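You operate a simulated robot arm through the tools that you are given. There is no shell and no other tool. Be economical: measure what you need, move in short steps, check, and stop when the job is done.

You are at the controls of a simulated robot arm. One attempt, no reset.

JOB
Find Unit 4 on the job card, dial its letter and mark the purple cube with it.
Fine: the card lies under the open drawer; leave the cube in the drawer, key off after.
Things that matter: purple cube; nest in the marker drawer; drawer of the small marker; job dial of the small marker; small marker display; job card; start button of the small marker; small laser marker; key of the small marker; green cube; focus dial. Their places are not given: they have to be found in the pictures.

It is judged by the outcome, as a careful person would: the job done as asked, and still so three seconds after it is handed in. It fails if anything else is knocked over, pushed out of place, dropped, spilled or broken.

ROBOT AND FRAMES
A 7-joint arm with a two-finger parallel gripper, fixed in place. Base frame: the origin is at the foot of the arm, x ahead of it, y to its left, z up. Lengths are in cm, angles in degrees, forces in N, time in s.
With the tool pointing down near the work surface it reaches from about 30 to 70 cm from the base axis. Its first joint turns from -66.0 to 66.0 degrees. Payload 1.57 kg.
The TCP is the grasp point between the finger pads, 3 cm short of the fingertips. In the tool frame z runs along the fingers and y along their closing line. Largest opening 11 cm; finger width 2.4, thickness 1.2; the body of the gripper, 4.8 by 11.2 cm, starts 7.8 cm behind the TCP.
Orientation is told as [roll, pitch, yaw] about the base's x, y, z axes, in that order, counted from this pose: with the fingers straight down and closing along the base's y, the tool's x points along the base's -x, its y along +y and its z along -z.

CONTROLS
- The arm moves only by the tool arm_command. Its argument "increments" is one flat list of numbers, 7 for each row, row after row: the shift along the tool's x, y, z in cm, then the turn, a rotation vector about the tool's x, y, z in degrees, then the gripper command, from -1 (shut) to 1 (fully open), values between in proportion. In form: [tx, ty, tz, ax, ay, az, gripper, tx, ty, tz, ax, ay, az, gripper, ...]. A call has 1 to 8 rows; each row shifts and turns the commanded pose from where the row before left it, along the tool's axes as they then stand. Rows are played at 5 a second. More than 5 cm and 8.6 degrees between two rows, or a gripper value outside its range, and nothing of the call is played. A pose out of reach is approached as far as the arm can. The call stops where the force on the tool passes 70 N (or 10 N more than at its start, if that is more) or the arm is blocked; 0.2 s more then pass. Each finger travels about 10.8 cm/s and halts on what it meets, pressing with about 35 N; the grip force reading is that of the motor and also rises with nothing between the fingers. The clock runs only during rows and for 0.2 s after the last one: add rows that do not move to give the fingers time. The reply holds the time, the measured pose of the TCP, the force on the tool along the base axes, the opening and the grip force, in the units named above and with some noise, and new pictures: "views" is both (left out), scene, wrist or none.
- Cameras (640 x 400 px; columns grow to the right, rows downward): "scene" is fixed at [16.43, -38.88, 140.66]; the picture's right is [0.77, -0.63, 0.00], its down [-0.34, -0.42, -0.84] and it looks along [0.53, 0.65, -0.55] (base axes); focal length 275 px, centre (320, 200). "wrist" rides on the gripper at [-3.6, 0, -8] in the tool frame; the picture's right is [0.00, -1.00, 0.00], its down [0.97, 0.00, -0.24] and it looks along [0.24, 0.00, 0.97] (tool axes); focal length 218 px, centre (320, 200).
- probe_pixels(camera, pixels): for up to 12 pixels [column, row] of the newest picture of that camera ("zoom" is the newest enlarged one), the place [x, y, z] in the base frame of the surface seen there, good to about 0.2 cm. It takes no simulated time.
- zoom(camera, box): a new picture of the part [left, top, right, bottom] of that camera's present view, enlarged. It takes no simulated time.
- close_job(): hands the job in; it is judged then, once.

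Work in short steps. Measure before you move; look again where a grasp or a placing could have gone wrong, and mend it. You have 80 turns and 120 pictures in all, those below and enlarged ones among them. Open the gripper and draw the arm clear of the work before you hand the job in, unless the task says otherwise; then end with one line.

The tools are called as a command line: name --argument value ..., lists and objects as JSON in quotes. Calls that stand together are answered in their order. arm_command: Moves the arm, as the interface text tells. Its arguments: {"type":"object","properties":{"increments":{"type":"array"},"views":{"type":"string","enum":["both","scene","wrist","none"]}},"required":["increments"]} The other tools are called the same way: probe_pixels (camera, pixels) gives the place of the surface under pixels of a picture; zoom (camera, box) takes an enlarged picture of a part of a camera's view; close_job () hands the job in.

At the start:

```text
clock: 0.0
eef_pos: [34.23, -8.78, 127.17]
ee_rot: [0.0, 0.0, 0.0]
force: [0.0, 0.7, 1.2]
grip_width: 10.97
grasp_force: 0.0
```

scene: 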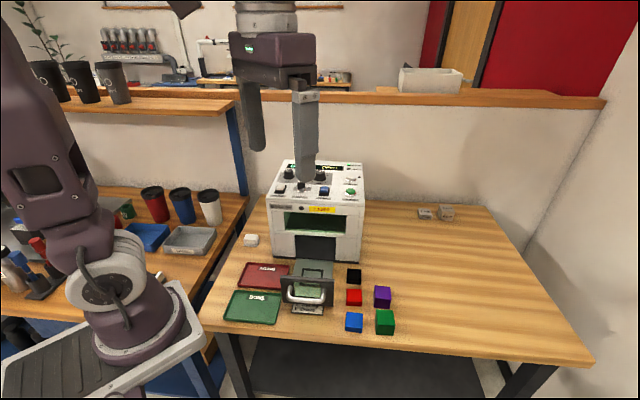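
wrist: 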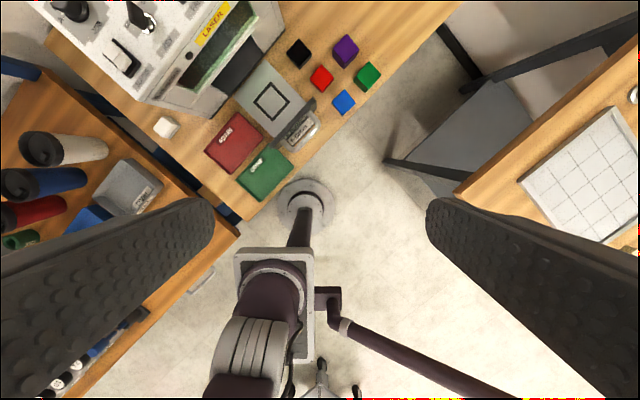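

The scene shows the marker at about (318,200), with an open drawer at (308,285) and cubes to its right. I'll zoom in on the panel and the drawer.

zoom --camera "scene" --box '[260, 150, 380, 225]'

zoom --camera "scene" --box '[260, 250, 420, 350]'

```text
5.33 times, centred on (320, 188) of scene
```

zoom: 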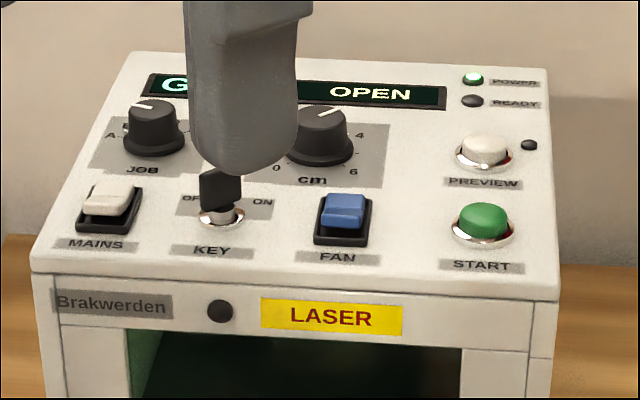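

```text
4.00 times, centred on (340, 300) of scene
```

zoom: 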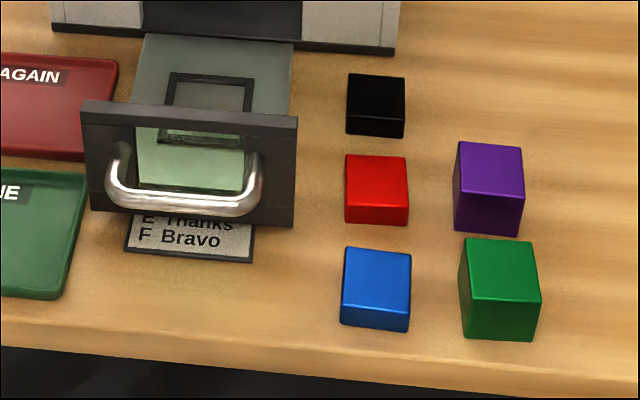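

The card's upper lines are hidden under the drawer, and only E and F are readable. I'll probe the drawer, handle, cubes and nest.

probe_pixels --camera "zoom" --pixels '[[90, 103], [297, 118], [185, 208], [120, 190], [250, 185], [140, 45], [290, 50], [490, 160], [490, 210], [210, 95], [190, 245], [455, 145]]'

probe_pixels --camera "scene" --pixels '[[288, 175], [321, 174], [302, 186], [325, 190], [350, 191], [281, 188], [352, 178], [267, 200], [364, 205], [283, 162], [362, 164], [303, 191]]'

probe_pixels --camera "wrist" --pixels '[[335, 45], [345, 50], [358, 47], [345, 38], [332, 54], [272, 100], [260, 86], [285, 95], [254, 104], [275, 117], [299, 130], [240, 95]]'

zoom --camera "wrist" --box '[200, 0, 400, 125]'

```text
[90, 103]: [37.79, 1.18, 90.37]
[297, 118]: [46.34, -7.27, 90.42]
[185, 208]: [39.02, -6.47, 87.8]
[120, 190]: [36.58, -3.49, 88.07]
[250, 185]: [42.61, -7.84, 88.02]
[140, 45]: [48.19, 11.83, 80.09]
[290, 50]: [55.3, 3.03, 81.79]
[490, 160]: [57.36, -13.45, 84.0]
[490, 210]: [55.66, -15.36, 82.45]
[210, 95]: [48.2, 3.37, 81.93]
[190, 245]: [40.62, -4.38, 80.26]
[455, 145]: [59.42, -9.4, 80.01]
```

```text
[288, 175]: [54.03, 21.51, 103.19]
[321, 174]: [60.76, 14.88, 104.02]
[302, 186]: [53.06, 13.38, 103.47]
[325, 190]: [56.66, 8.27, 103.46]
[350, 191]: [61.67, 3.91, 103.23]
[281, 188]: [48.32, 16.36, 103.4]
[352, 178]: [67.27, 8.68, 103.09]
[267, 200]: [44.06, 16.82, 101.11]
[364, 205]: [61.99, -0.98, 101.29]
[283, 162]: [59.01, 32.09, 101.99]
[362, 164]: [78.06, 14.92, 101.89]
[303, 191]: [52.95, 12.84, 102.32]
```

```text
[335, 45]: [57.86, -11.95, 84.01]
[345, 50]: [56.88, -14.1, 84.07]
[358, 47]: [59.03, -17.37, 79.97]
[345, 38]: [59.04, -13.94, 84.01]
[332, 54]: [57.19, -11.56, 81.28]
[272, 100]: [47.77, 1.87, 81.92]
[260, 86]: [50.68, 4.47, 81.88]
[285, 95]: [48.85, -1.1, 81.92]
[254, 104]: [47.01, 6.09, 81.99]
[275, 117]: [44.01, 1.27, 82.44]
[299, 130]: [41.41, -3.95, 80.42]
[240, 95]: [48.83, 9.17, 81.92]
```

```text
3.20 times, centred on (300, 62) of wrist
```

zoom: 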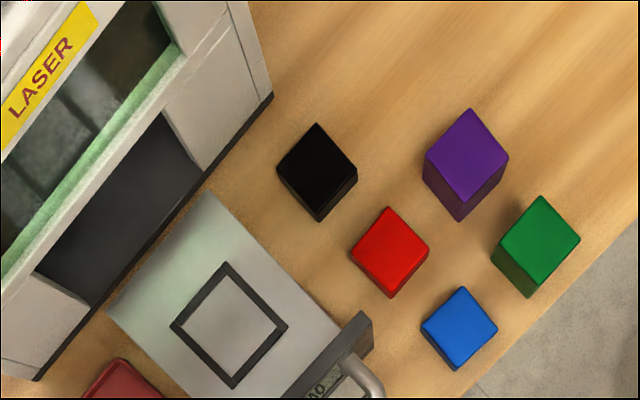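

The machine is turned about 45°. The drawer faces (-x,-y), with the nest at about (47.5, 2) and the purple cube at about (57.5, -13.5) with its top at z = 84. I'll move over the purple cube for a closer look, which also clears the view of the panel.

arm_command --increments '[-3.4, -0.8, 2, 0, 0, 0, 1, -3.4, -0.8, 2, 0, 0, 0, 1, -3.4, -0.8, 3, 0, 0, 0, 1, -3.4, -0.8, 3, 0, 0, 0, 1, -3.4, -0.8, 3, 0, 0, 0, 1, -3.4, -0.8, 3, 0, 0, 0, 1, 0, 0, 2, 0, 0, -7.5, 1, 0, 0, 2, 0, 0, -7.5, 1]' --views "none"

arm_command --increments '[0, 0, 0, 0, 0, -7.5, 1, 0, 0, 0, 0, 0, -7.5, 1, 0, 0, 0, 0, 0, -7.5, 1, 0, 0, 0, 0, 0, -7.5, 1, 0, 0, 0, 0, 0, 0, 1]'

zoom --camera "scene" --box '[260, 150, 380, 225]'

```text
clock: 1.8
eef_pos: [54.57, -13.61, 106.94]
ee_rot: [0.0, 0.1, 15.0]
force: [-1.4, -0.4, -0.4]
grip_width: 10.99
grasp_force: 0.1
```

```text
clock: 3.0
eef_pos: [54.62, -13.39, 107.09]
ee_rot: [0.0, 0.0, 45.1]
force: [0.2, 0.1, 0.5]
grip_width: 11.02
grasp_force: 0.0
```

scene: 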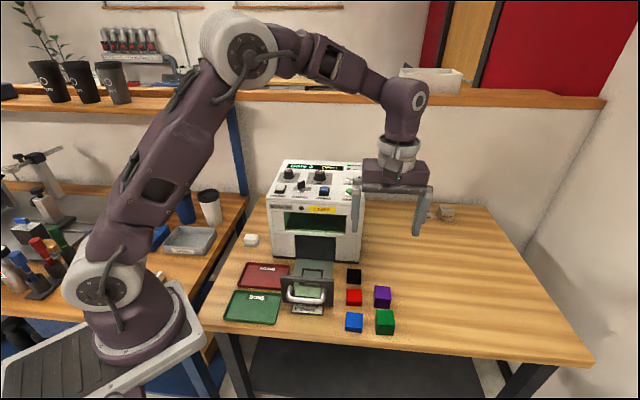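
wrist: 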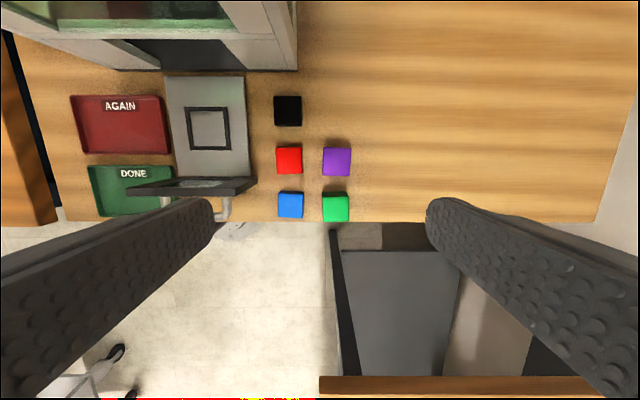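

```text
5.33 times, centred on (320, 188) of scene
```

zoom: 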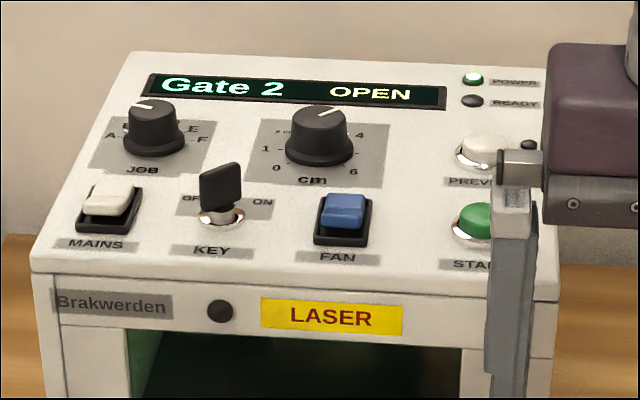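

The display reads "Gate 2 / OPEN", so the display shows the dialed job's name. Next I'll measure the purple cube at wrist (337,162) and the nest at (208,128).

zoom --camera "wrist" --box '[160, 60, 370, 230]'

probe_pixels --camera "wrist" --pixels '[[325, 150], [350, 150], [325, 174], [349, 174], [337, 162], [189, 109], [228, 109], [191, 148], [229, 148], [209, 128], [300, 160], [336, 198]]'

```text
2.35 times, centred on (265, 145) of wrist
```

zoom: 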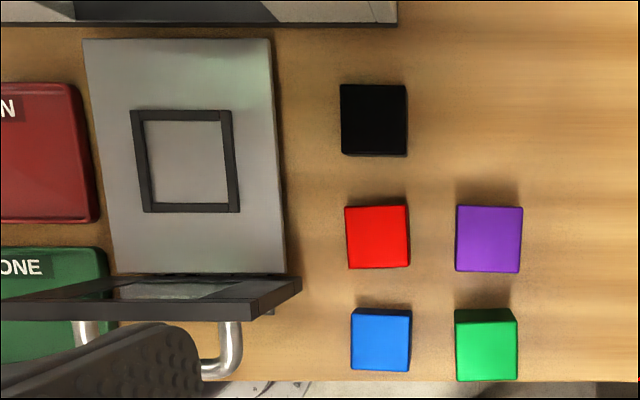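

```text
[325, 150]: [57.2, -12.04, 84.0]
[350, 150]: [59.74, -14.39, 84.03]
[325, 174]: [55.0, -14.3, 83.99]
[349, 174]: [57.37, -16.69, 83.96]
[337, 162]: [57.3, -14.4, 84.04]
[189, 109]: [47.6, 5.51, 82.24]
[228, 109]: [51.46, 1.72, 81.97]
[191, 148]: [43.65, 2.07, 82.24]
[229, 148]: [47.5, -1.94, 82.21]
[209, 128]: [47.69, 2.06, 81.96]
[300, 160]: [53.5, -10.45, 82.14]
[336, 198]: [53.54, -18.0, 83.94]
```

The cube's centre is about (57.3, -14.35), it is about 4 cm wide, and the red cube is 2.7 cm away on the left. I'll narrow the opening to about 6 cm, centre over the cube and go down partway.

arm_command --increments '[-1.22, -2.57, 0, 0, 0, 0, 0.09, 0, 0, 4, 0, 0, 0, 0.09, 0, 0, 4, 0, 0, 0, 0.09, 0, 0, 4, 0, 0, 0, 0.09, 0, 0, 0, 0, 0, 0, 0.09]'

```text
clock: 4.2
eef_pos: [57.11, -14.38, 95.14]
ee_rot: [0.0, 0.0, 45.0]
force: [-1.3, 0.1, -0.5]
grip_width: 6.0
grasp_force: 0.0
```

scene: 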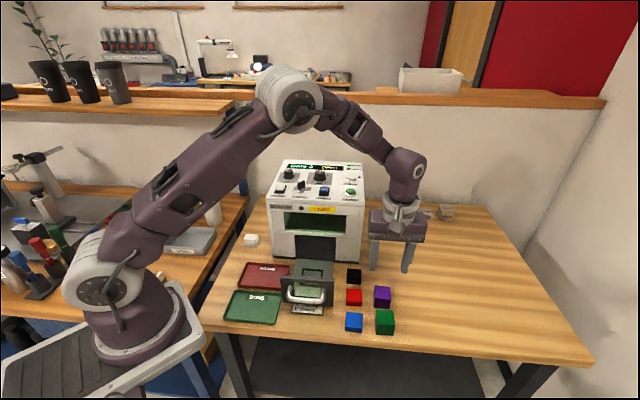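
wrist: 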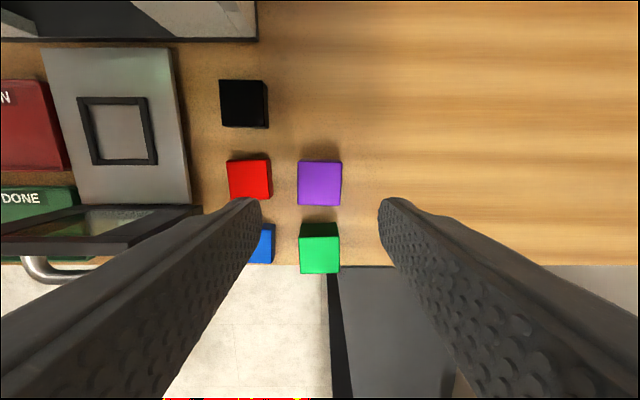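

The cube is laterally centred at column 320. I'll lower to z ≈ 83.7, close, and lift a little.

arm_command --increments '[-0.1, -0.1, 4, 0, 0, 0, 0.09, 0, 0, 4, 0, 0, 0, 0.09, 0, 0, 3.4, 0, 0, 0, 0.09, 0, 0, 0, 0, 0, 0, 0.09, 0, 0, 0, 0, 0, 0, -1, 0, 0, 0, 0, 0, 0, -1, 0, 0, 0, 0, 0, 0, -1]'

```text
clock: 5.8
eef_pos: [57.08, -14.6, 83.81]
ee_rot: [0.0, 0.0, 45.1]
force: [-0.3, -1.1, 0.7]
grip_width: 3.94
grasp_force: 34.9
```

scene: 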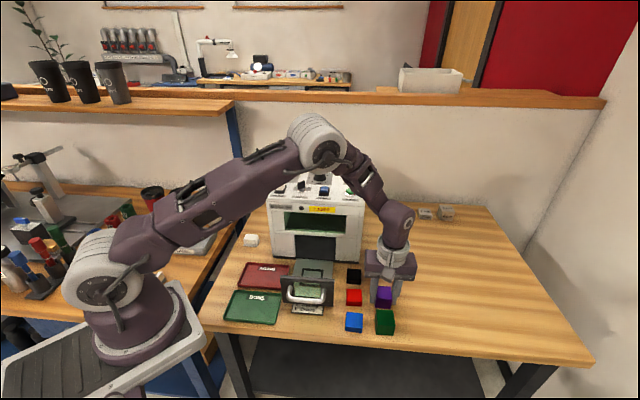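
wrist: 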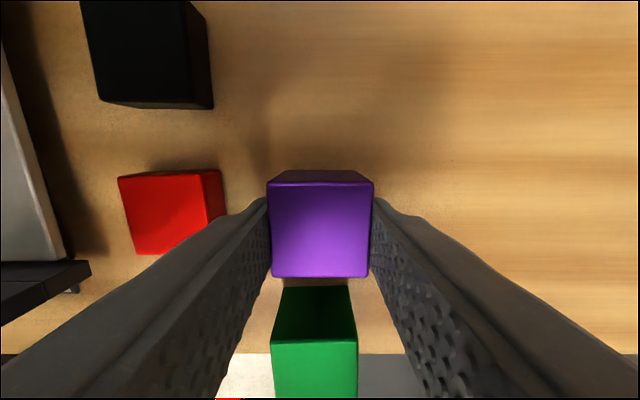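

Gripped at 3.94 cm. I'll probe the cube's top edges to get its offset from the TCP, then lift straight up.

probe_pixels --camera "wrist" --pixels '[[320, 186], [320, 274], [320, 230]]'

arm_command --increments '[0, 0, -4, 0, 0, 0, -1, 0, 0, -4, 0, 0, 0, -1, 0, 0, -4, 0, 0, 0, -1, 0, 0, 0, 0, 0, 0, -1]' --views "wrist"

```text
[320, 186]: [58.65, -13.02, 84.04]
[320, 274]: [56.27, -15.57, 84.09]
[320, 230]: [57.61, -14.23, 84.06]
```

```text
clock: 6.8
eef_pos: [57.35, -14.53, 95.85]
ee_rot: [0.0, -0.1, 45.0]
force: [0.5, -1.0, -1.6]
grip_width: 3.95
grasp_force: 34.8
```

wrist: 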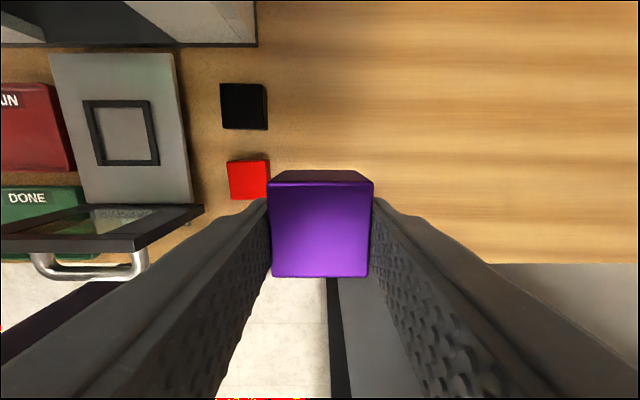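

The cube's centre sits about 0.35 cm toward the machine from the TCP. I'll carry it over the nest at this height, with the TCP target at (47.3, 1.6).

arm_command --increments '[-0.86, 3.7, 0, 0, 0, 0, -1, -0.86, 3.7, 0, 0, 0, 0, -1, -0.86, 3.7, 0, 0, 0, 0, -1, -0.86, 3.7, 0, 0, 0, 0, -1, -0.86, 3.7, 0, 0, 0, 0, -1, 0, 0, 0, 0, 0, 0, -1, 0, 0, 0, 0, 0, 0, -1]'

```text
clock: 8.4
eef_pos: [47.7, 1.62, 95.81]
ee_rot: [0.0, 0.0, 45.0]
force: [0.0, -0.8, -2.9]
grip_width: 3.95
grasp_force: 35.0
```

scene: 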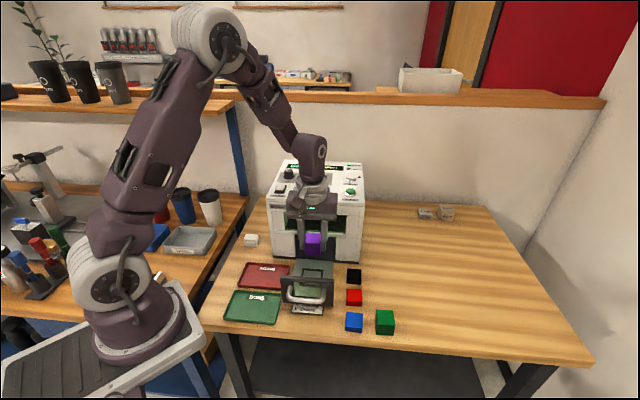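
wrist: 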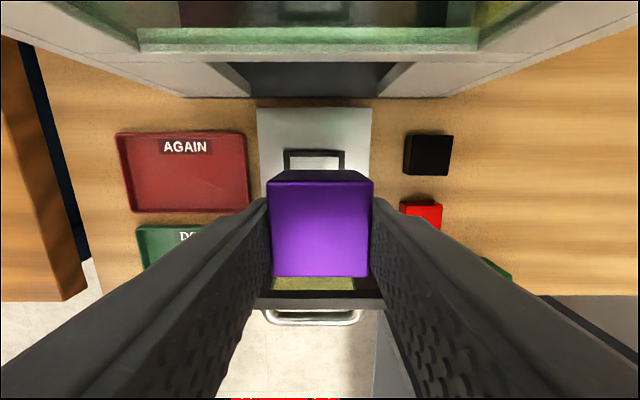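

The nest at columns 283–344 looks slightly left of the cube. I'll probe its rim to get the exact correction.

probe_pixels --camera "wrist" --pixels '[[286, 153], [341, 153], [286, 165], [342, 165], [313, 153], [258, 120], [370, 120], [270, 230], [370, 230], [320, 186], [320, 274]]'

```text
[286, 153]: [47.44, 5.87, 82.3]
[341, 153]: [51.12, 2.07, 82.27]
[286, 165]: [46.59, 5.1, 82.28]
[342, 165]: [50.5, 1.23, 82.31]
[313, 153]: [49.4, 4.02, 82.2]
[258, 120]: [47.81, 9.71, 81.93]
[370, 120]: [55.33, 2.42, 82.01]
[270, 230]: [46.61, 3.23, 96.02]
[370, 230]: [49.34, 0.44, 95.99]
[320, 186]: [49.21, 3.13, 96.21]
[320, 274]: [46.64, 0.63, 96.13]
```

The cube needs to go 0.57 cm left and 0.2 cm outward. I'll correct and lower to just above the floor.

arm_command --increments '[0.2, 0.57, 0, 0, 0, 0, -1, 0, 0, 3, 0, 0, 0, -1, 0, 0, 3, 0, 0, 0, -1, 0, 0, 2, 0, 0, 0, -1, 0, 0, 0, 0, 0, 0, -1, 0, 0, 0, 0, 0, 0, -1]' --views "both"

zoom --camera "scene" --box '[260, 220, 380, 320]'

probe_pixels --camera "wrist" --pixels '[[273, 230], [367, 230], [320, 186], [320, 274], [270, 140], [370, 140]]'

```text
clock: 9.8
eef_pos: [46.94, 1.89, 87.69]
ee_rot: [0.0, -0.1, 45.1]
force: [0.3, 0.1, -2.2]
grip_width: 3.93
grasp_force: 34.8
```

scene: 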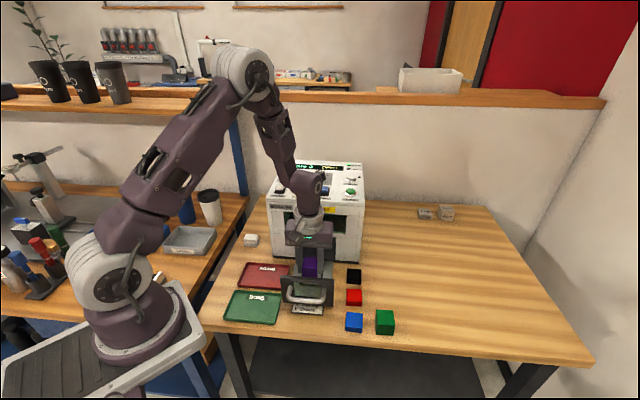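
wrist: 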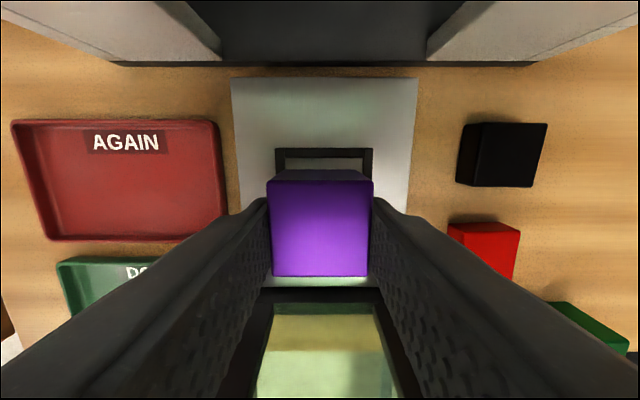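

```text
4.00 times, centred on (320, 270) of scene
```

zoom: 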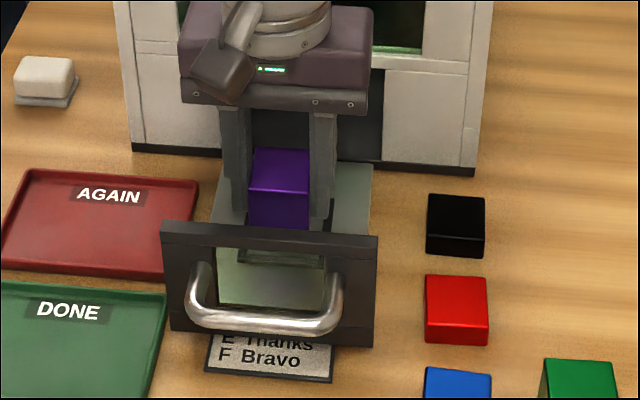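

```text
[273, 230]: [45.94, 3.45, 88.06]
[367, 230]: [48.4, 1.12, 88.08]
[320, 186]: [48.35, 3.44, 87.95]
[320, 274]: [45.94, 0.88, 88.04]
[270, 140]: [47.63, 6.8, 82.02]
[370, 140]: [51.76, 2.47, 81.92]
```

The cube is now about 0.27 cm too far left, since the nest spans columns 275–373 with its centre at 324. I'll correct that, then lower the last 1.9 cm.

arm_command --increments '[-0.05, -0.27, 0, 0, 0, 0, -1, 0, 0, 1.0, 0, 0, 0, -1, 0, 0, 0.6, 0, 0, 0, -1, 0, 0, 0.3, 0, 0, 0, -1, 0, 0, 0, 0, 0, 0, -1]' --views "wrist"

zoom --camera "scene" --box '[280, 240, 340, 290]'

```text
clock: 11.0
eef_pos: [47.16, 1.58, 85.8]
ee_rot: [0.1, 0.1, 45.1]
force: [0.3, -0.4, -1.7]
grip_width: 3.92
grasp_force: 34.9
```

wrist: 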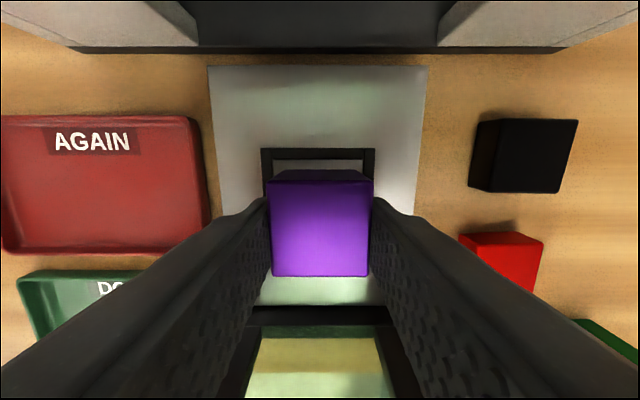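

```text
8.00 times, centred on (310, 265) of scene
```

zoom: 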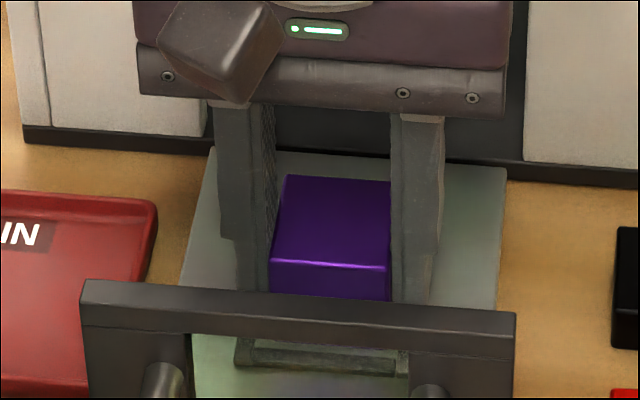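

The cube is centred and nearly down, and the force shows it still hanging. I'll lower in small steps until contact.

arm_command --increments '[0, 0, 0.2, 0, 0, 0, -1, 0, 0, 0, 0, 0, 0, -1]' --views "none"

```text
clock: 11.6
eef_pos: [47.05, 1.69, 85.6]
ee_rot: [0.0, -0.1, 45.0]
force: [-1.9, 0.7, 12.1]
grip_width: 3.94
grasp_force: 34.7
```

Contact at TCP z ≈ 85.6 means the cube is on the floor and not on the rim. I'll open modestly and lift clear.

arm_command --increments '[0, 0, -0.1, 0, 0, 0, -1, 0, 0, 0, 0, 0, 0, 0.1, 0, 0, 0, 0, 0, 0, 0.1, 0, 0, -4, 0, 0, 0, 0.1, 0, 0, -4, 0, 0, 0, 0.1, 0, 0, -2, 0, 0, 0, 0.1, 0, 0, 0, 0, 0, 0, 0.1]' --views "wrist"

zoom --camera "wrist" --box '[220, 80, 420, 240]'

```text
clock: 13.2
eef_pos: [47.15, 1.65, 95.65]
ee_rot: [0.0, 0.0, 45.0]
force: [0.0, 0.3, 0.8]
grip_width: 6.06
grasp_force: 0.2
```

wrist: 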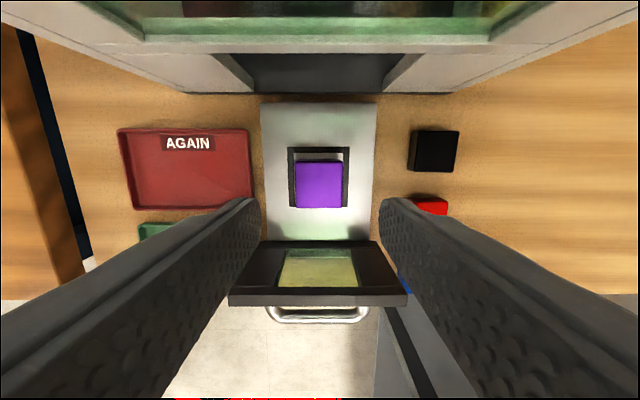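

```text
2.50 times, centred on (320, 160) of wrist
```

zoom: 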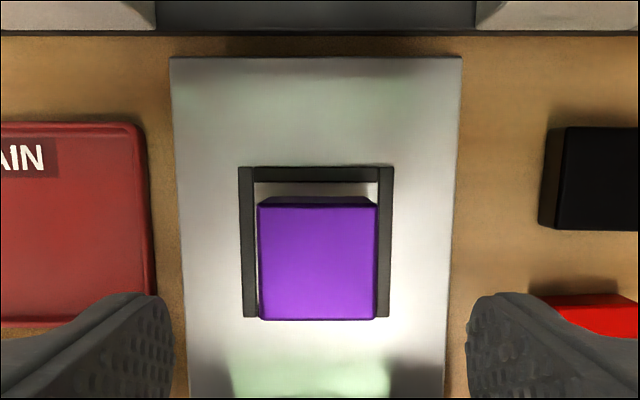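

The cube sits in the nest. Next I'll close the fingers and retract over the drawer front to s ≈ 19, which is outside the handle.

arm_command --increments '[4, 0, 0, 0, 0, 0, -1, 4, 0, 0, 0, 0, 0, -1, 4, 0, 0, 0, 0, 0, -1, 3.5, 0.1, 0, 0, 0, 0, -1, 0, 0, 0, 0, 0, 0, -1, 0, 0, 0, 0, 0, 0, -1]'

zoom --camera "scene" --box '[260, 240, 380, 330]'

probe_pixels --camera "wrist" --pixels '[[320, 180], [320, 170], [320, 160], [320, 190], [320, 200], [320, 210]]'

```text
clock: 14.6
eef_pos: [36.05, -9.15, 95.67]
ee_rot: [0.0, 0.0, 45.0]
force: [-0.4, -0.3, -0.4]
grip_width: 0.0
grasp_force: 21.1
```

scene: 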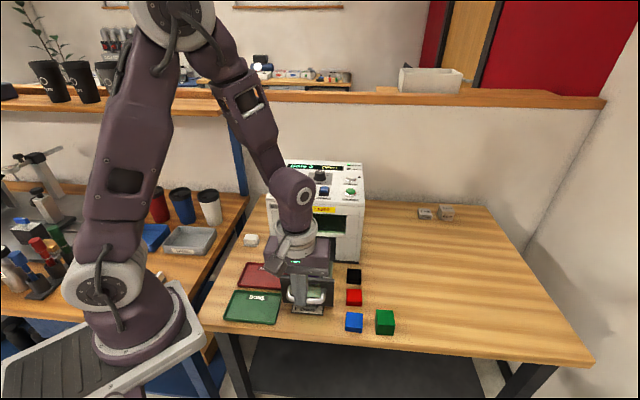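
wrist: 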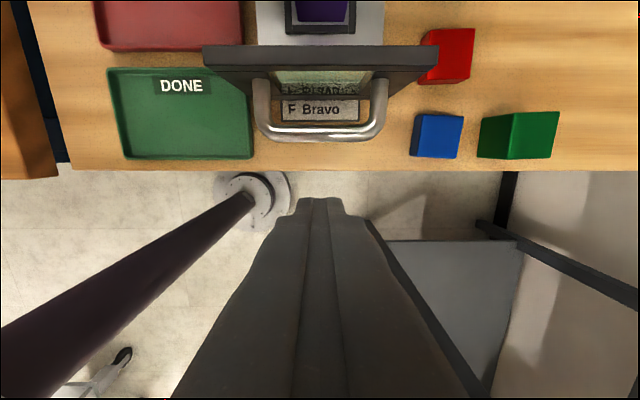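

```text
4.44 times, centred on (320, 285) of scene
```

zoom: 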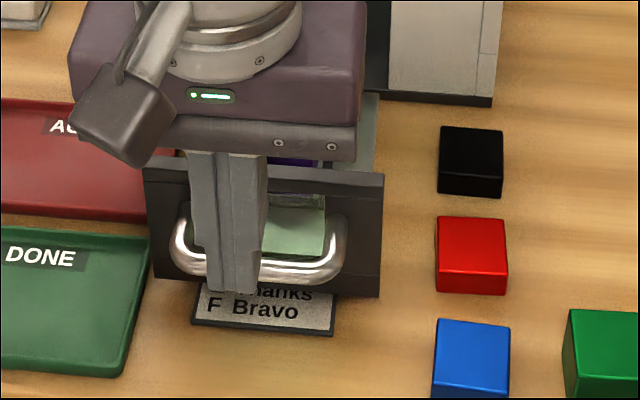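

```text
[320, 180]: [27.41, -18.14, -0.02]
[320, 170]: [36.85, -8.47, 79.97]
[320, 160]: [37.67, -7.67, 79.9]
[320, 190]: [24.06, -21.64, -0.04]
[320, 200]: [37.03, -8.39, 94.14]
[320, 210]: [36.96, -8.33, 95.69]
```

The handle bar is at wrist row 133, ahead of the fingers. I'll lower to z ≈ 87.5 and start pushing inward.

arm_command --increments '[0, 0, 4, 0, 0, 0, -1, 0, 0, 4.2, 0, 0, 0, -1, -1, 0, 0, 0, 0, 0, -1, -1, 0, 0, 0, 0, 0, -1, -1, 0, 0, 0, 0, 0, -1, -1, 0, 0, 0, 0, 0, -1, 0, 0, 0, 0, 0, 0, -1]'

```text
clock: 16.2
eef_pos: [38.85, -6.33, 87.36]
ee_rot: [-0.1, 0.0, 45.0]
force: [-0.4, -0.4, 0.1]
grip_width: 0.01
grasp_force: 21.5
```

scene: 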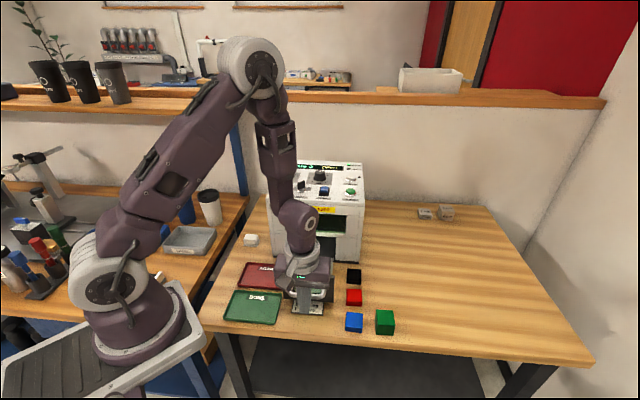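
wrist: 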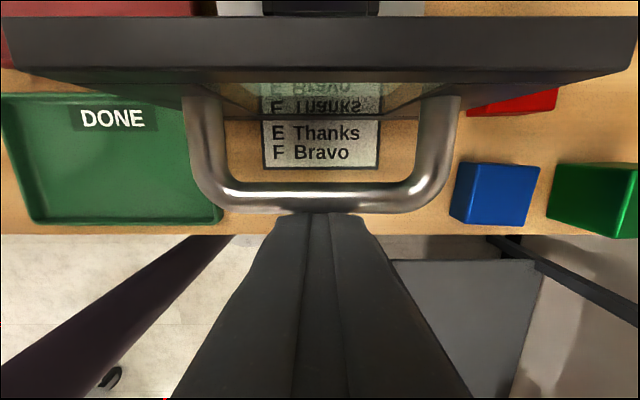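

The fingers are right at the handle bar with no force yet. I'll push gently inward about 8 cm.

arm_command --increments '[-0.6, 0, 0, 0, 0, 0, -1, -1, 0, 0, 0, 0, 0, -1, -1, 0, 0, 0, 0, 0, -1, -1, 0, 0, 0, 0, 0, -1, -1, 0, 0, 0, 0, 0, -1, -1, 0, 0, 0, 0, 0, -1, -1, 0, 0, 0, 0, 0, -1, -1, 0, 0, 0, 0, 0, -1]'

```text
clock: 18.0
eef_pos: [44.26, -1.07, 87.49]
ee_rot: [0.1, 0.0, 44.9]
force: [-0.8, -1.3, 0.3]
grip_width: 0.0
grasp_force: 21.2
```

scene: 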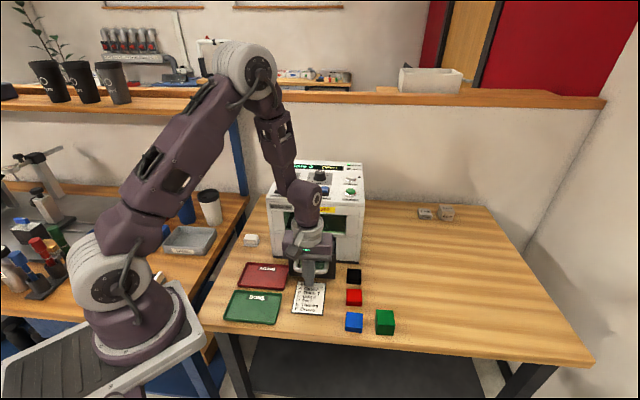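
wrist: 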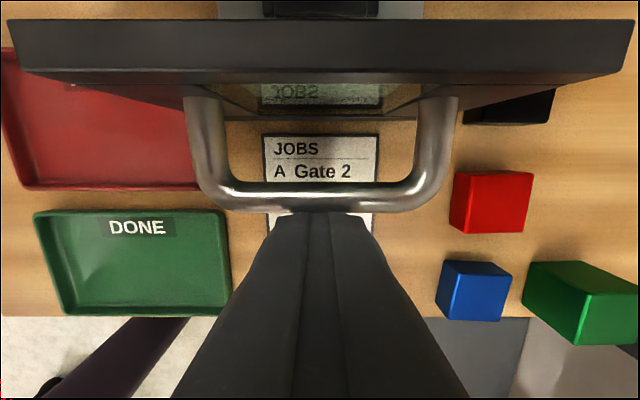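

The drawer slides easily and the card is coming into view. I'll zoom on the card and keep pushing.

zoom --camera "scene" --box '[280, 270, 340, 320]'

arm_command --increments '[-1, 0, 0, 0, 0, 0, -1, -1, 0, 0, 0, 0, 0, -1, -1, 0, 0, 0, 0, 0, -1, -0.7, 0, 0, 0, 0, 0, -1, -0.5, 0, 0, 0, 0, 0, -1, -0.5, 0, 0, 0, 0, 0, -1]'

```text
8.00 times, centred on (310, 295) of scene
```

zoom: 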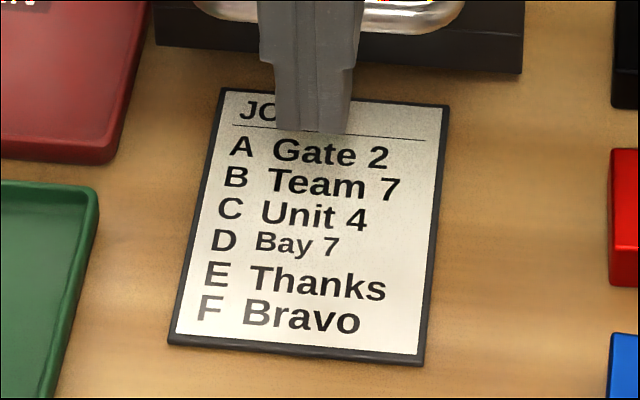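

```text
clock: 19.4
eef_pos: [47.55, 2.3, 87.5]
ee_rot: [0.0, 0.0, 45.0]
force: [-1.1, -1.1, 0.6]
grip_width: 0.0
grasp_force: 21.3
```

scene: 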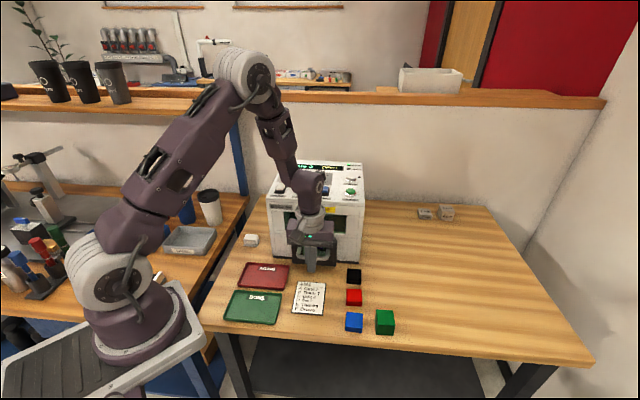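
wrist: 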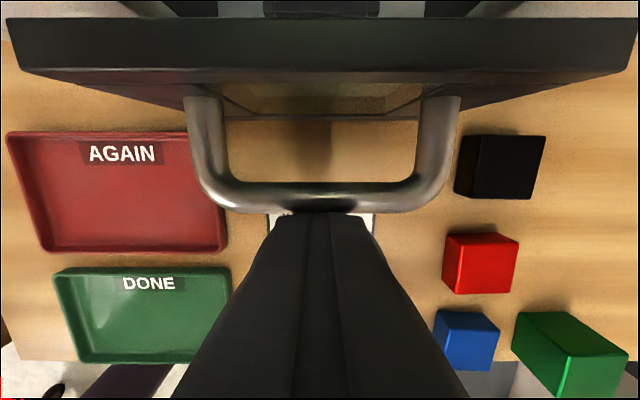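

Unit 4 is C. I'll keep pushing in small steps until the drawer seats.

arm_command --increments '[-0.5, 0, 0, 0, 0, 0, -1, -0.5, 0, 0, 0, 0, 0, -1, -0.5, 0, 0, 0, 0, 0, -1, -0.5, 0, 0, 0, 0, 0, -1]'

zoom --camera "scene" --box '[260, 150, 380, 280]'

```text
clock: 20.4
eef_pos: [48.79, 3.36, 87.36]
ee_rot: [0.2, 0.6, 44.8]
force: [-24.2, -22.0, 9.0]
grip_width: 0.0
grasp_force: 21.6
```

scene: 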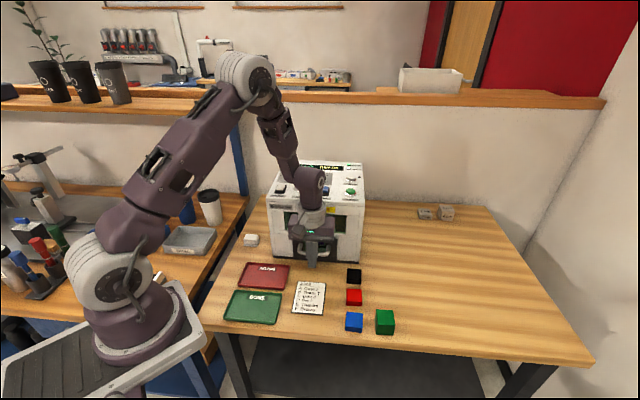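
wrist: 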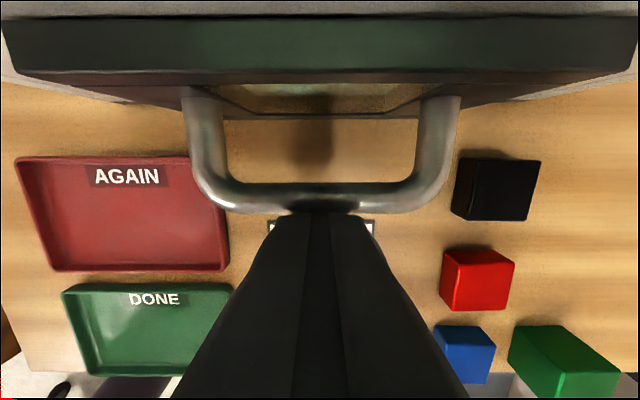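

```text
3.08 times, centred on (320, 215) of scene
```

zoom: 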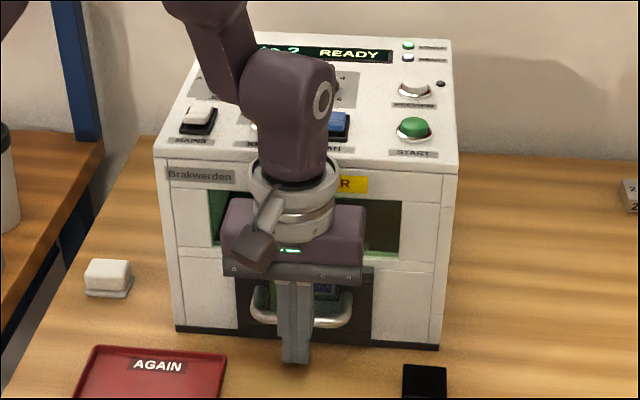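

The drawer is seated, with 33 N of resistance and the display reading READY. I'll back off and rise to inspect the panel.

arm_command --increments '[2, 0, 0, 0, 0, 0, -1, 4, 0, 0, 0, 0, 0, -1, 0, 0, -5, 0, 0, 0, -1, 0, 0, -5, 0, 0, 0, -1, 0, 0, -5, 0, 0, 0, -1, 0, 0, -5, 0, 0, 0, -1, -2, 0, -5, 0, 0, 0, -1, -4, 0, 0, 0, 0, 0, -1]' --views "none"

arm_command --increments '[-4, 0, 0, 0, 0, 0, 1, -4, 0, -2, 0, 0, 0, 1, 0, -4, 0, 0, 0, 0, 1, 0, -4, 0, 0, 0, 0, 1]'

zoom --camera "scene" --box '[260, 150, 380, 225]'

```text
refused: row 7 steps farther than a row can; nothing moved
```

```text
clock: 20.7
eef_pos: [48.87, 3.25, 87.37]
ee_rot: [0.5, 2.3, 44.2]
force: [-2.9, -21.9, 2.1]
grip_width: 4.73
grasp_force: 0.0
stopped in row 1: the force on the tool passed its limit (the readings are from after the stop); the commanded pose is now the measured one
```

scene: 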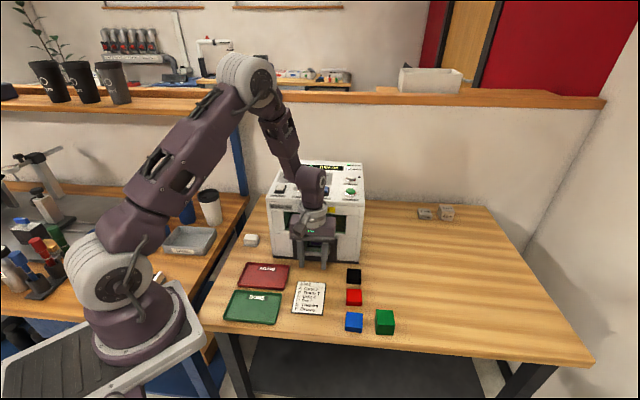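
wrist: 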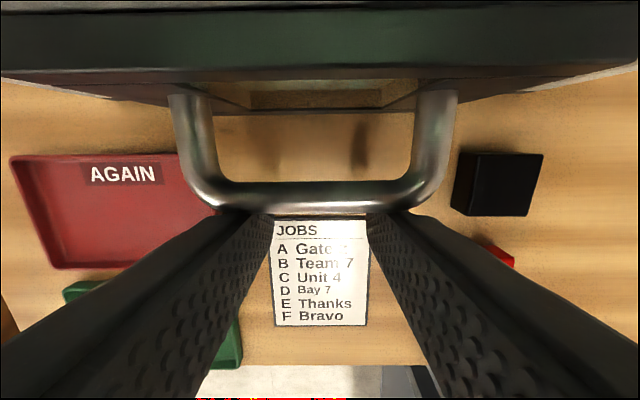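

```text
5.33 times, centred on (320, 188) of scene
```

zoom: 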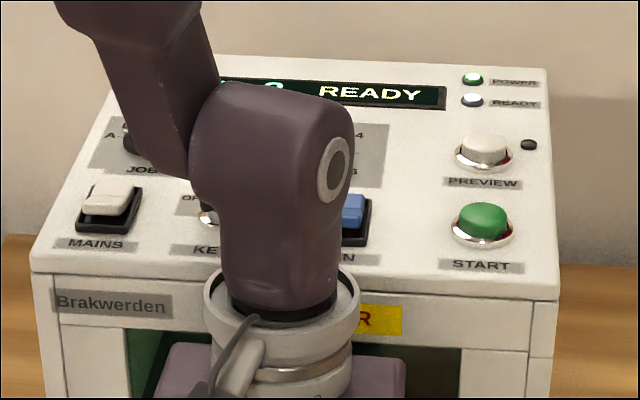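

The first call was refused, so the second pushed on the drawer until the force limit stopped it. Nothing appears displaced. I'll back off and rise now, in legal steps.

arm_command --increments '[2, 0, 0, 0, 0, 0, 0, 4, 0, 0, 0, 0, 0, 0, 0, 0, -4.8, 0, 0, 0, -1, 0, 0, -4.8, 0, 0, 0, -1, 0, 0, -4.8, 0, 0, 0, -1, 0, 0, -4.8, 0, 0, 0, -1, 0, 0, -4.8, 0, 0, 0, -1, 0, 0, 0, 0, 0, 0, -1]'

zoom --camera "scene" --box '[260, 150, 380, 270]'

```text
clock: 22.5
eef_pos: [45.05, -0.16, 111.58]
ee_rot: [0.5, 2.0, 44.2]
force: [0.7, -1.2, 0.5]
grip_width: 0.02
grasp_force: 21.3
```

scene: 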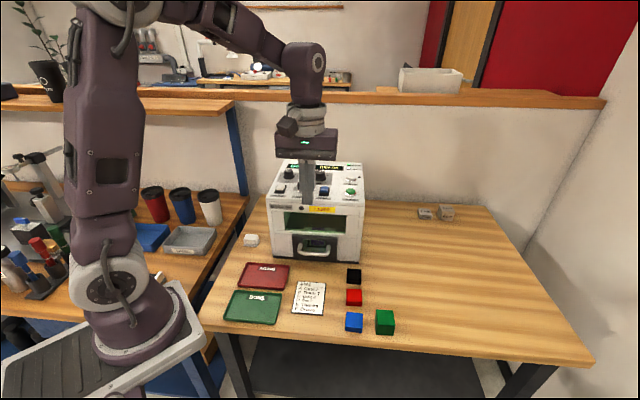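
wrist: 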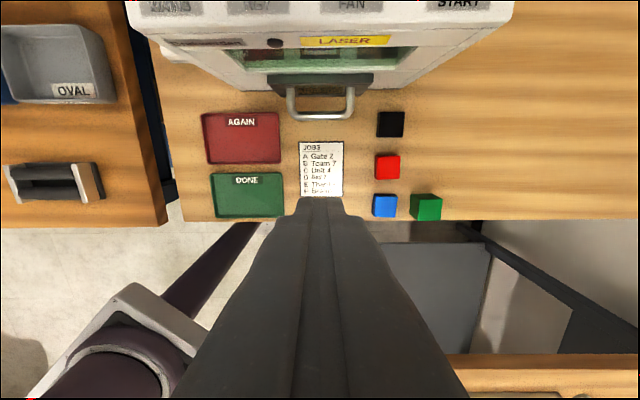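

```text
3.33 times, centred on (320, 210) of scene
```

zoom: 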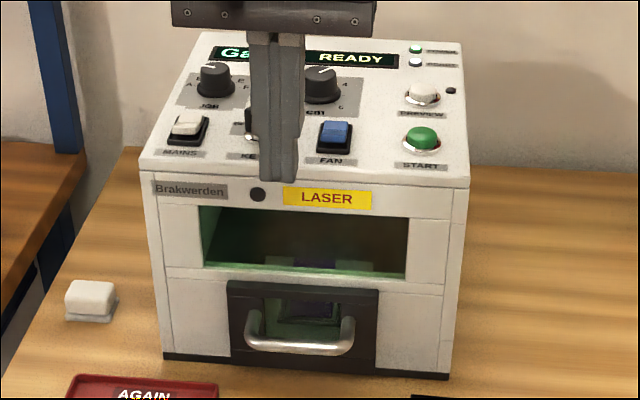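

The tool is tilted about 2° from the push, so I'll level it. Then I'll rise and move over the panel front with the fingers open to view it.

arm_command --increments '[0, 0, -3, 0.5, -2, -0.8, 1, -3, 0, -3, 0, 0, 0, 1, -3, 0, -3, 0, 0, 0, 1, -3, 0, 0, 0, 0, 0, 1, -2, 0, 0, 0, 0, 0, 1, 0, 0, 0, 0, 0, 0, 1]'

zoom --camera "wrist" --box '[180, 0, 480, 190]'

zoom --camera "scene" --box '[260, 150, 380, 225]'

```text
clock: 23.9
eef_pos: [53.07, 7.7, 120.46]
ee_rot: [0.1, 0.1, 45.1]
force: [0.4, -0.5, 0.1]
grip_width: 10.98
grasp_force: 0.1
```

scene: 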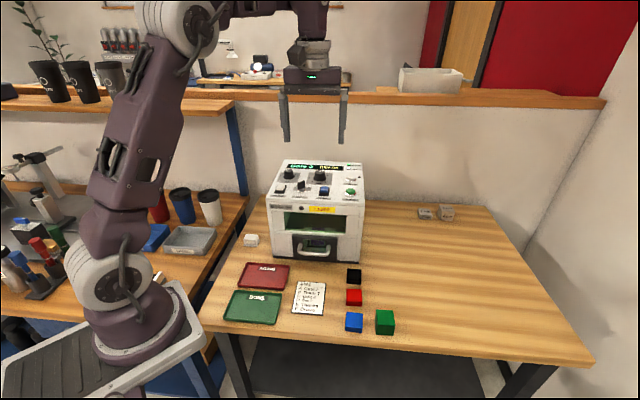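
wrist: 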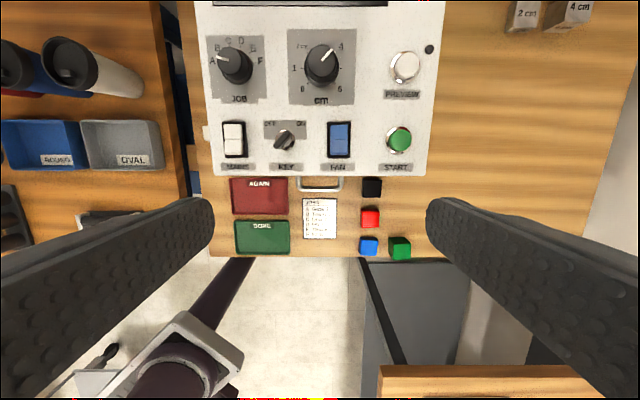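

```text
2.11 times, centred on (330, 95) of wrist
```

zoom: 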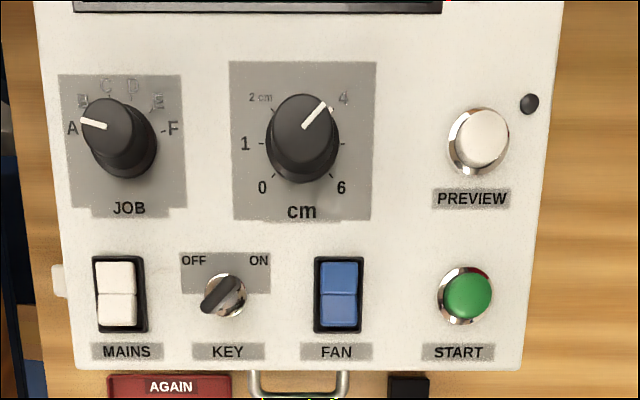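

```text
5.33 times, centred on (320, 188) of scene
```

zoom: 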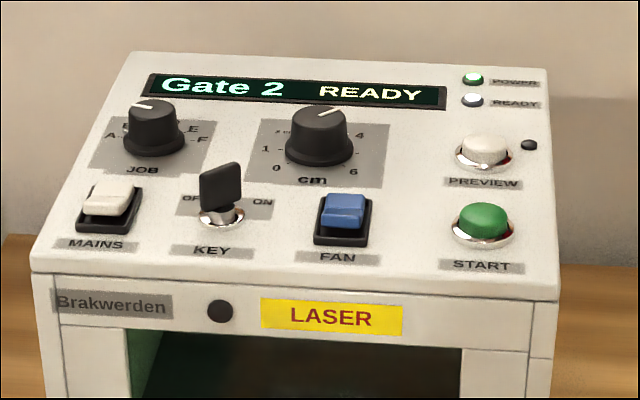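

The focus dial already points at 4 cm, which matches the 4 cm cube. The job dial is at A, and C is two steps clockwise. I'll probe the knob, key and START positions.

probe_pixels --camera "zoom" --pixels '[[150, 105], [130, 128], [180, 130], [110, 190]]'

probe_pixels --camera "wrist" --pixels '[[222, 60], [232, 60], [232, 50], [240, 66], [213, 61], [261, 61], [285, 140], [279, 145], [290, 135], [399, 138], [287, 150], [232, 92]]'

zoom --camera "wrist" --box '[200, 20, 320, 170]'

```text
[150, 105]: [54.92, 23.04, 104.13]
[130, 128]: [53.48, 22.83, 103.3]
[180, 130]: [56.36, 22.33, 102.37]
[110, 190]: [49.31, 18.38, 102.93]
```

```text
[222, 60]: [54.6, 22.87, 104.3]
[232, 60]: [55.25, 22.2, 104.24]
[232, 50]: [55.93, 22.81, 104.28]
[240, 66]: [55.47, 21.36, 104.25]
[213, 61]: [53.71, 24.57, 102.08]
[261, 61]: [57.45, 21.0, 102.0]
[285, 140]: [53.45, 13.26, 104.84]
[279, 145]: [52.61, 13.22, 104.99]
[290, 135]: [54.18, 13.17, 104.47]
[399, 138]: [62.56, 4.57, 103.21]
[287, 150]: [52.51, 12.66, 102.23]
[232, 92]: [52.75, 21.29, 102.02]
```

```text
2.67 times, centred on (260, 95) of wrist
```

zoom: 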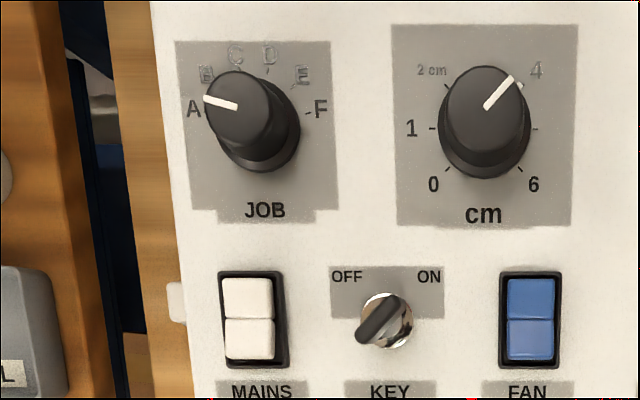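

The job knob's top centre is about (55.0, 22.4), with its top at z = 104.3. The key blade points to the upper right (ON) and READY is lit, so the key looks to be on. I'll move over the job knob for a closer look.

arm_command --increments '[-3, 2.25, 0, 0, 0, 0, 0.1, -3, 2.25, 0, 0, 0, 0, 0.1, -3, 2.25, 0, 0, 0, 0, 0.1, -2.78, 2.25, 0, 0, 0, 0, 0.1, 0, 0, 4, 0, 0, 0, 0.1, 0, 0, 4, 0, 0, 0, 0.1, 0, 0, 0, 0, 0, 0, 0.1]'

zoom --camera "wrist" --box '[240, 120, 400, 220]'

```text
clock: 25.5
eef_pos: [54.99, 22.22, 112.32]
ee_rot: [0.0, 0.1, 45.1]
force: [-0.4, -0.4, 0.2]
grip_width: 6.07
grasp_force: 0.0
out of reach, approached as far as the arm can: row 4
```

scene: 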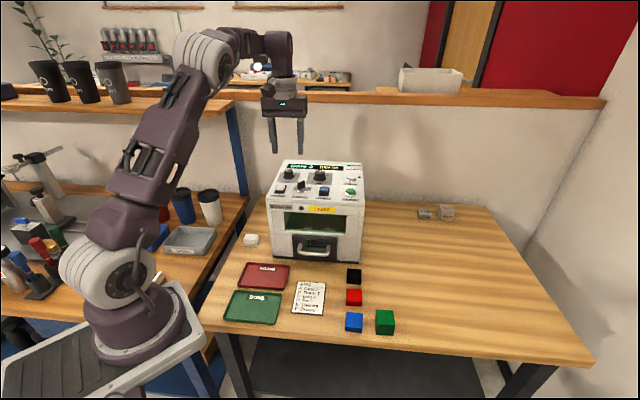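
wrist: 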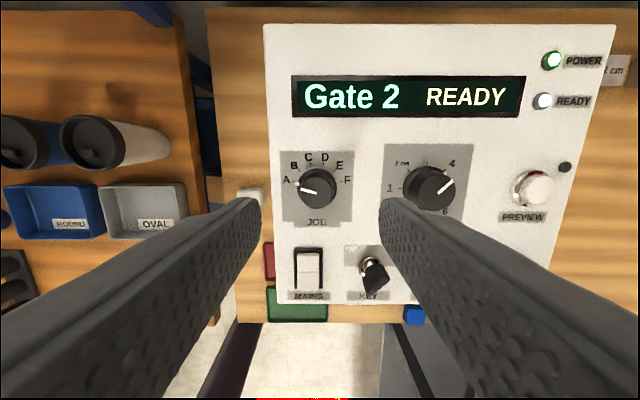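

```text
4.00 times, centred on (320, 170) of wrist
```

zoom: 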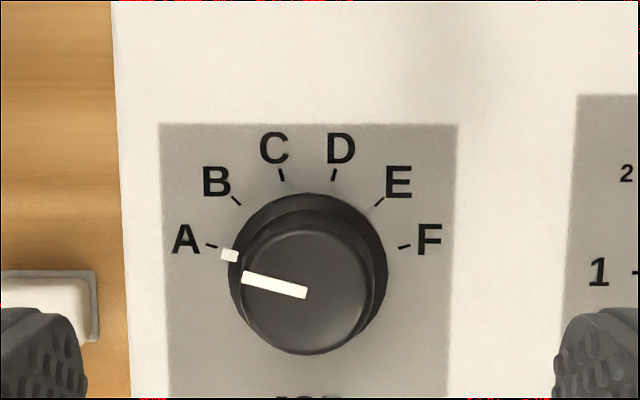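

The ticks confirm 30° steps from A at -75° to C at -15°, so I need a 60° clockwise turn. I'll probe the knob's outline for its centre.

probe_pixels --camera "zoom" --pixels '[[247, 290], [367, 290], [305, 240], [305, 348], [307, 293], [235, 265], [383, 265], [308, 205]]'

```text
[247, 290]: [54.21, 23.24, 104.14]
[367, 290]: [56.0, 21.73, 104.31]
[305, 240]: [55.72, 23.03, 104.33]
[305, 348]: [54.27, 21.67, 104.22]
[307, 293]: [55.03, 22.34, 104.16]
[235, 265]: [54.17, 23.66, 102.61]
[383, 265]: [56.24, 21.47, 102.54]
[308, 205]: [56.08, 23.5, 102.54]
```

The knob's centre is about (55.08, 22.43). I'll lower to z ≈ 105.5 around the knob and close.

arm_command --increments '[-0.2, 0.08, 3, 0, 0, 0, 0.1, 0, 0, 3, 0, 0, 0, 0.1, 0, 0, 0.8, 0, 0, 0, 0.1, 0, 0, 0, 0, 0, 0, 0.1, 0, 0, 0, 0, 0, 0, -1, 0, 0, 0, 0, 0, 0, -1, 0, 0, 0, 0, 0, 0, -1]'

```text
clock: 27.1
eef_pos: [55.13, 22.59, 105.74]
ee_rot: [0.1, 0.1, 45.3]
force: [-3.7, 2.4, -2.9]
grip_width: 3.07
grasp_force: 40.1
```

scene: 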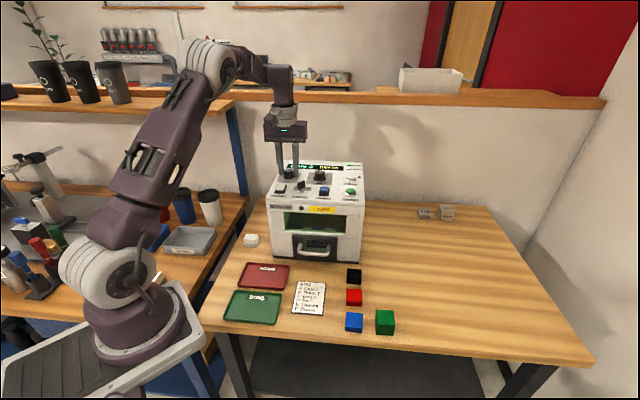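
wrist: 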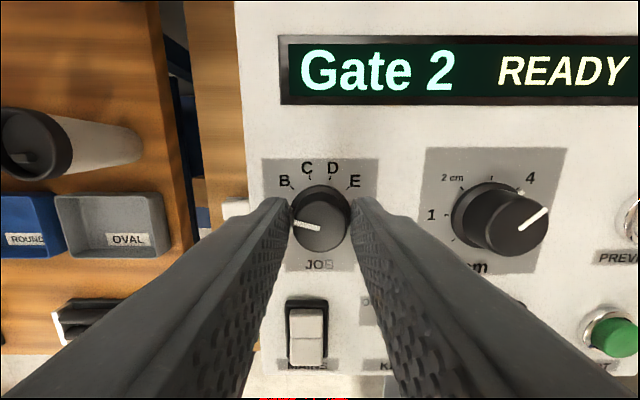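

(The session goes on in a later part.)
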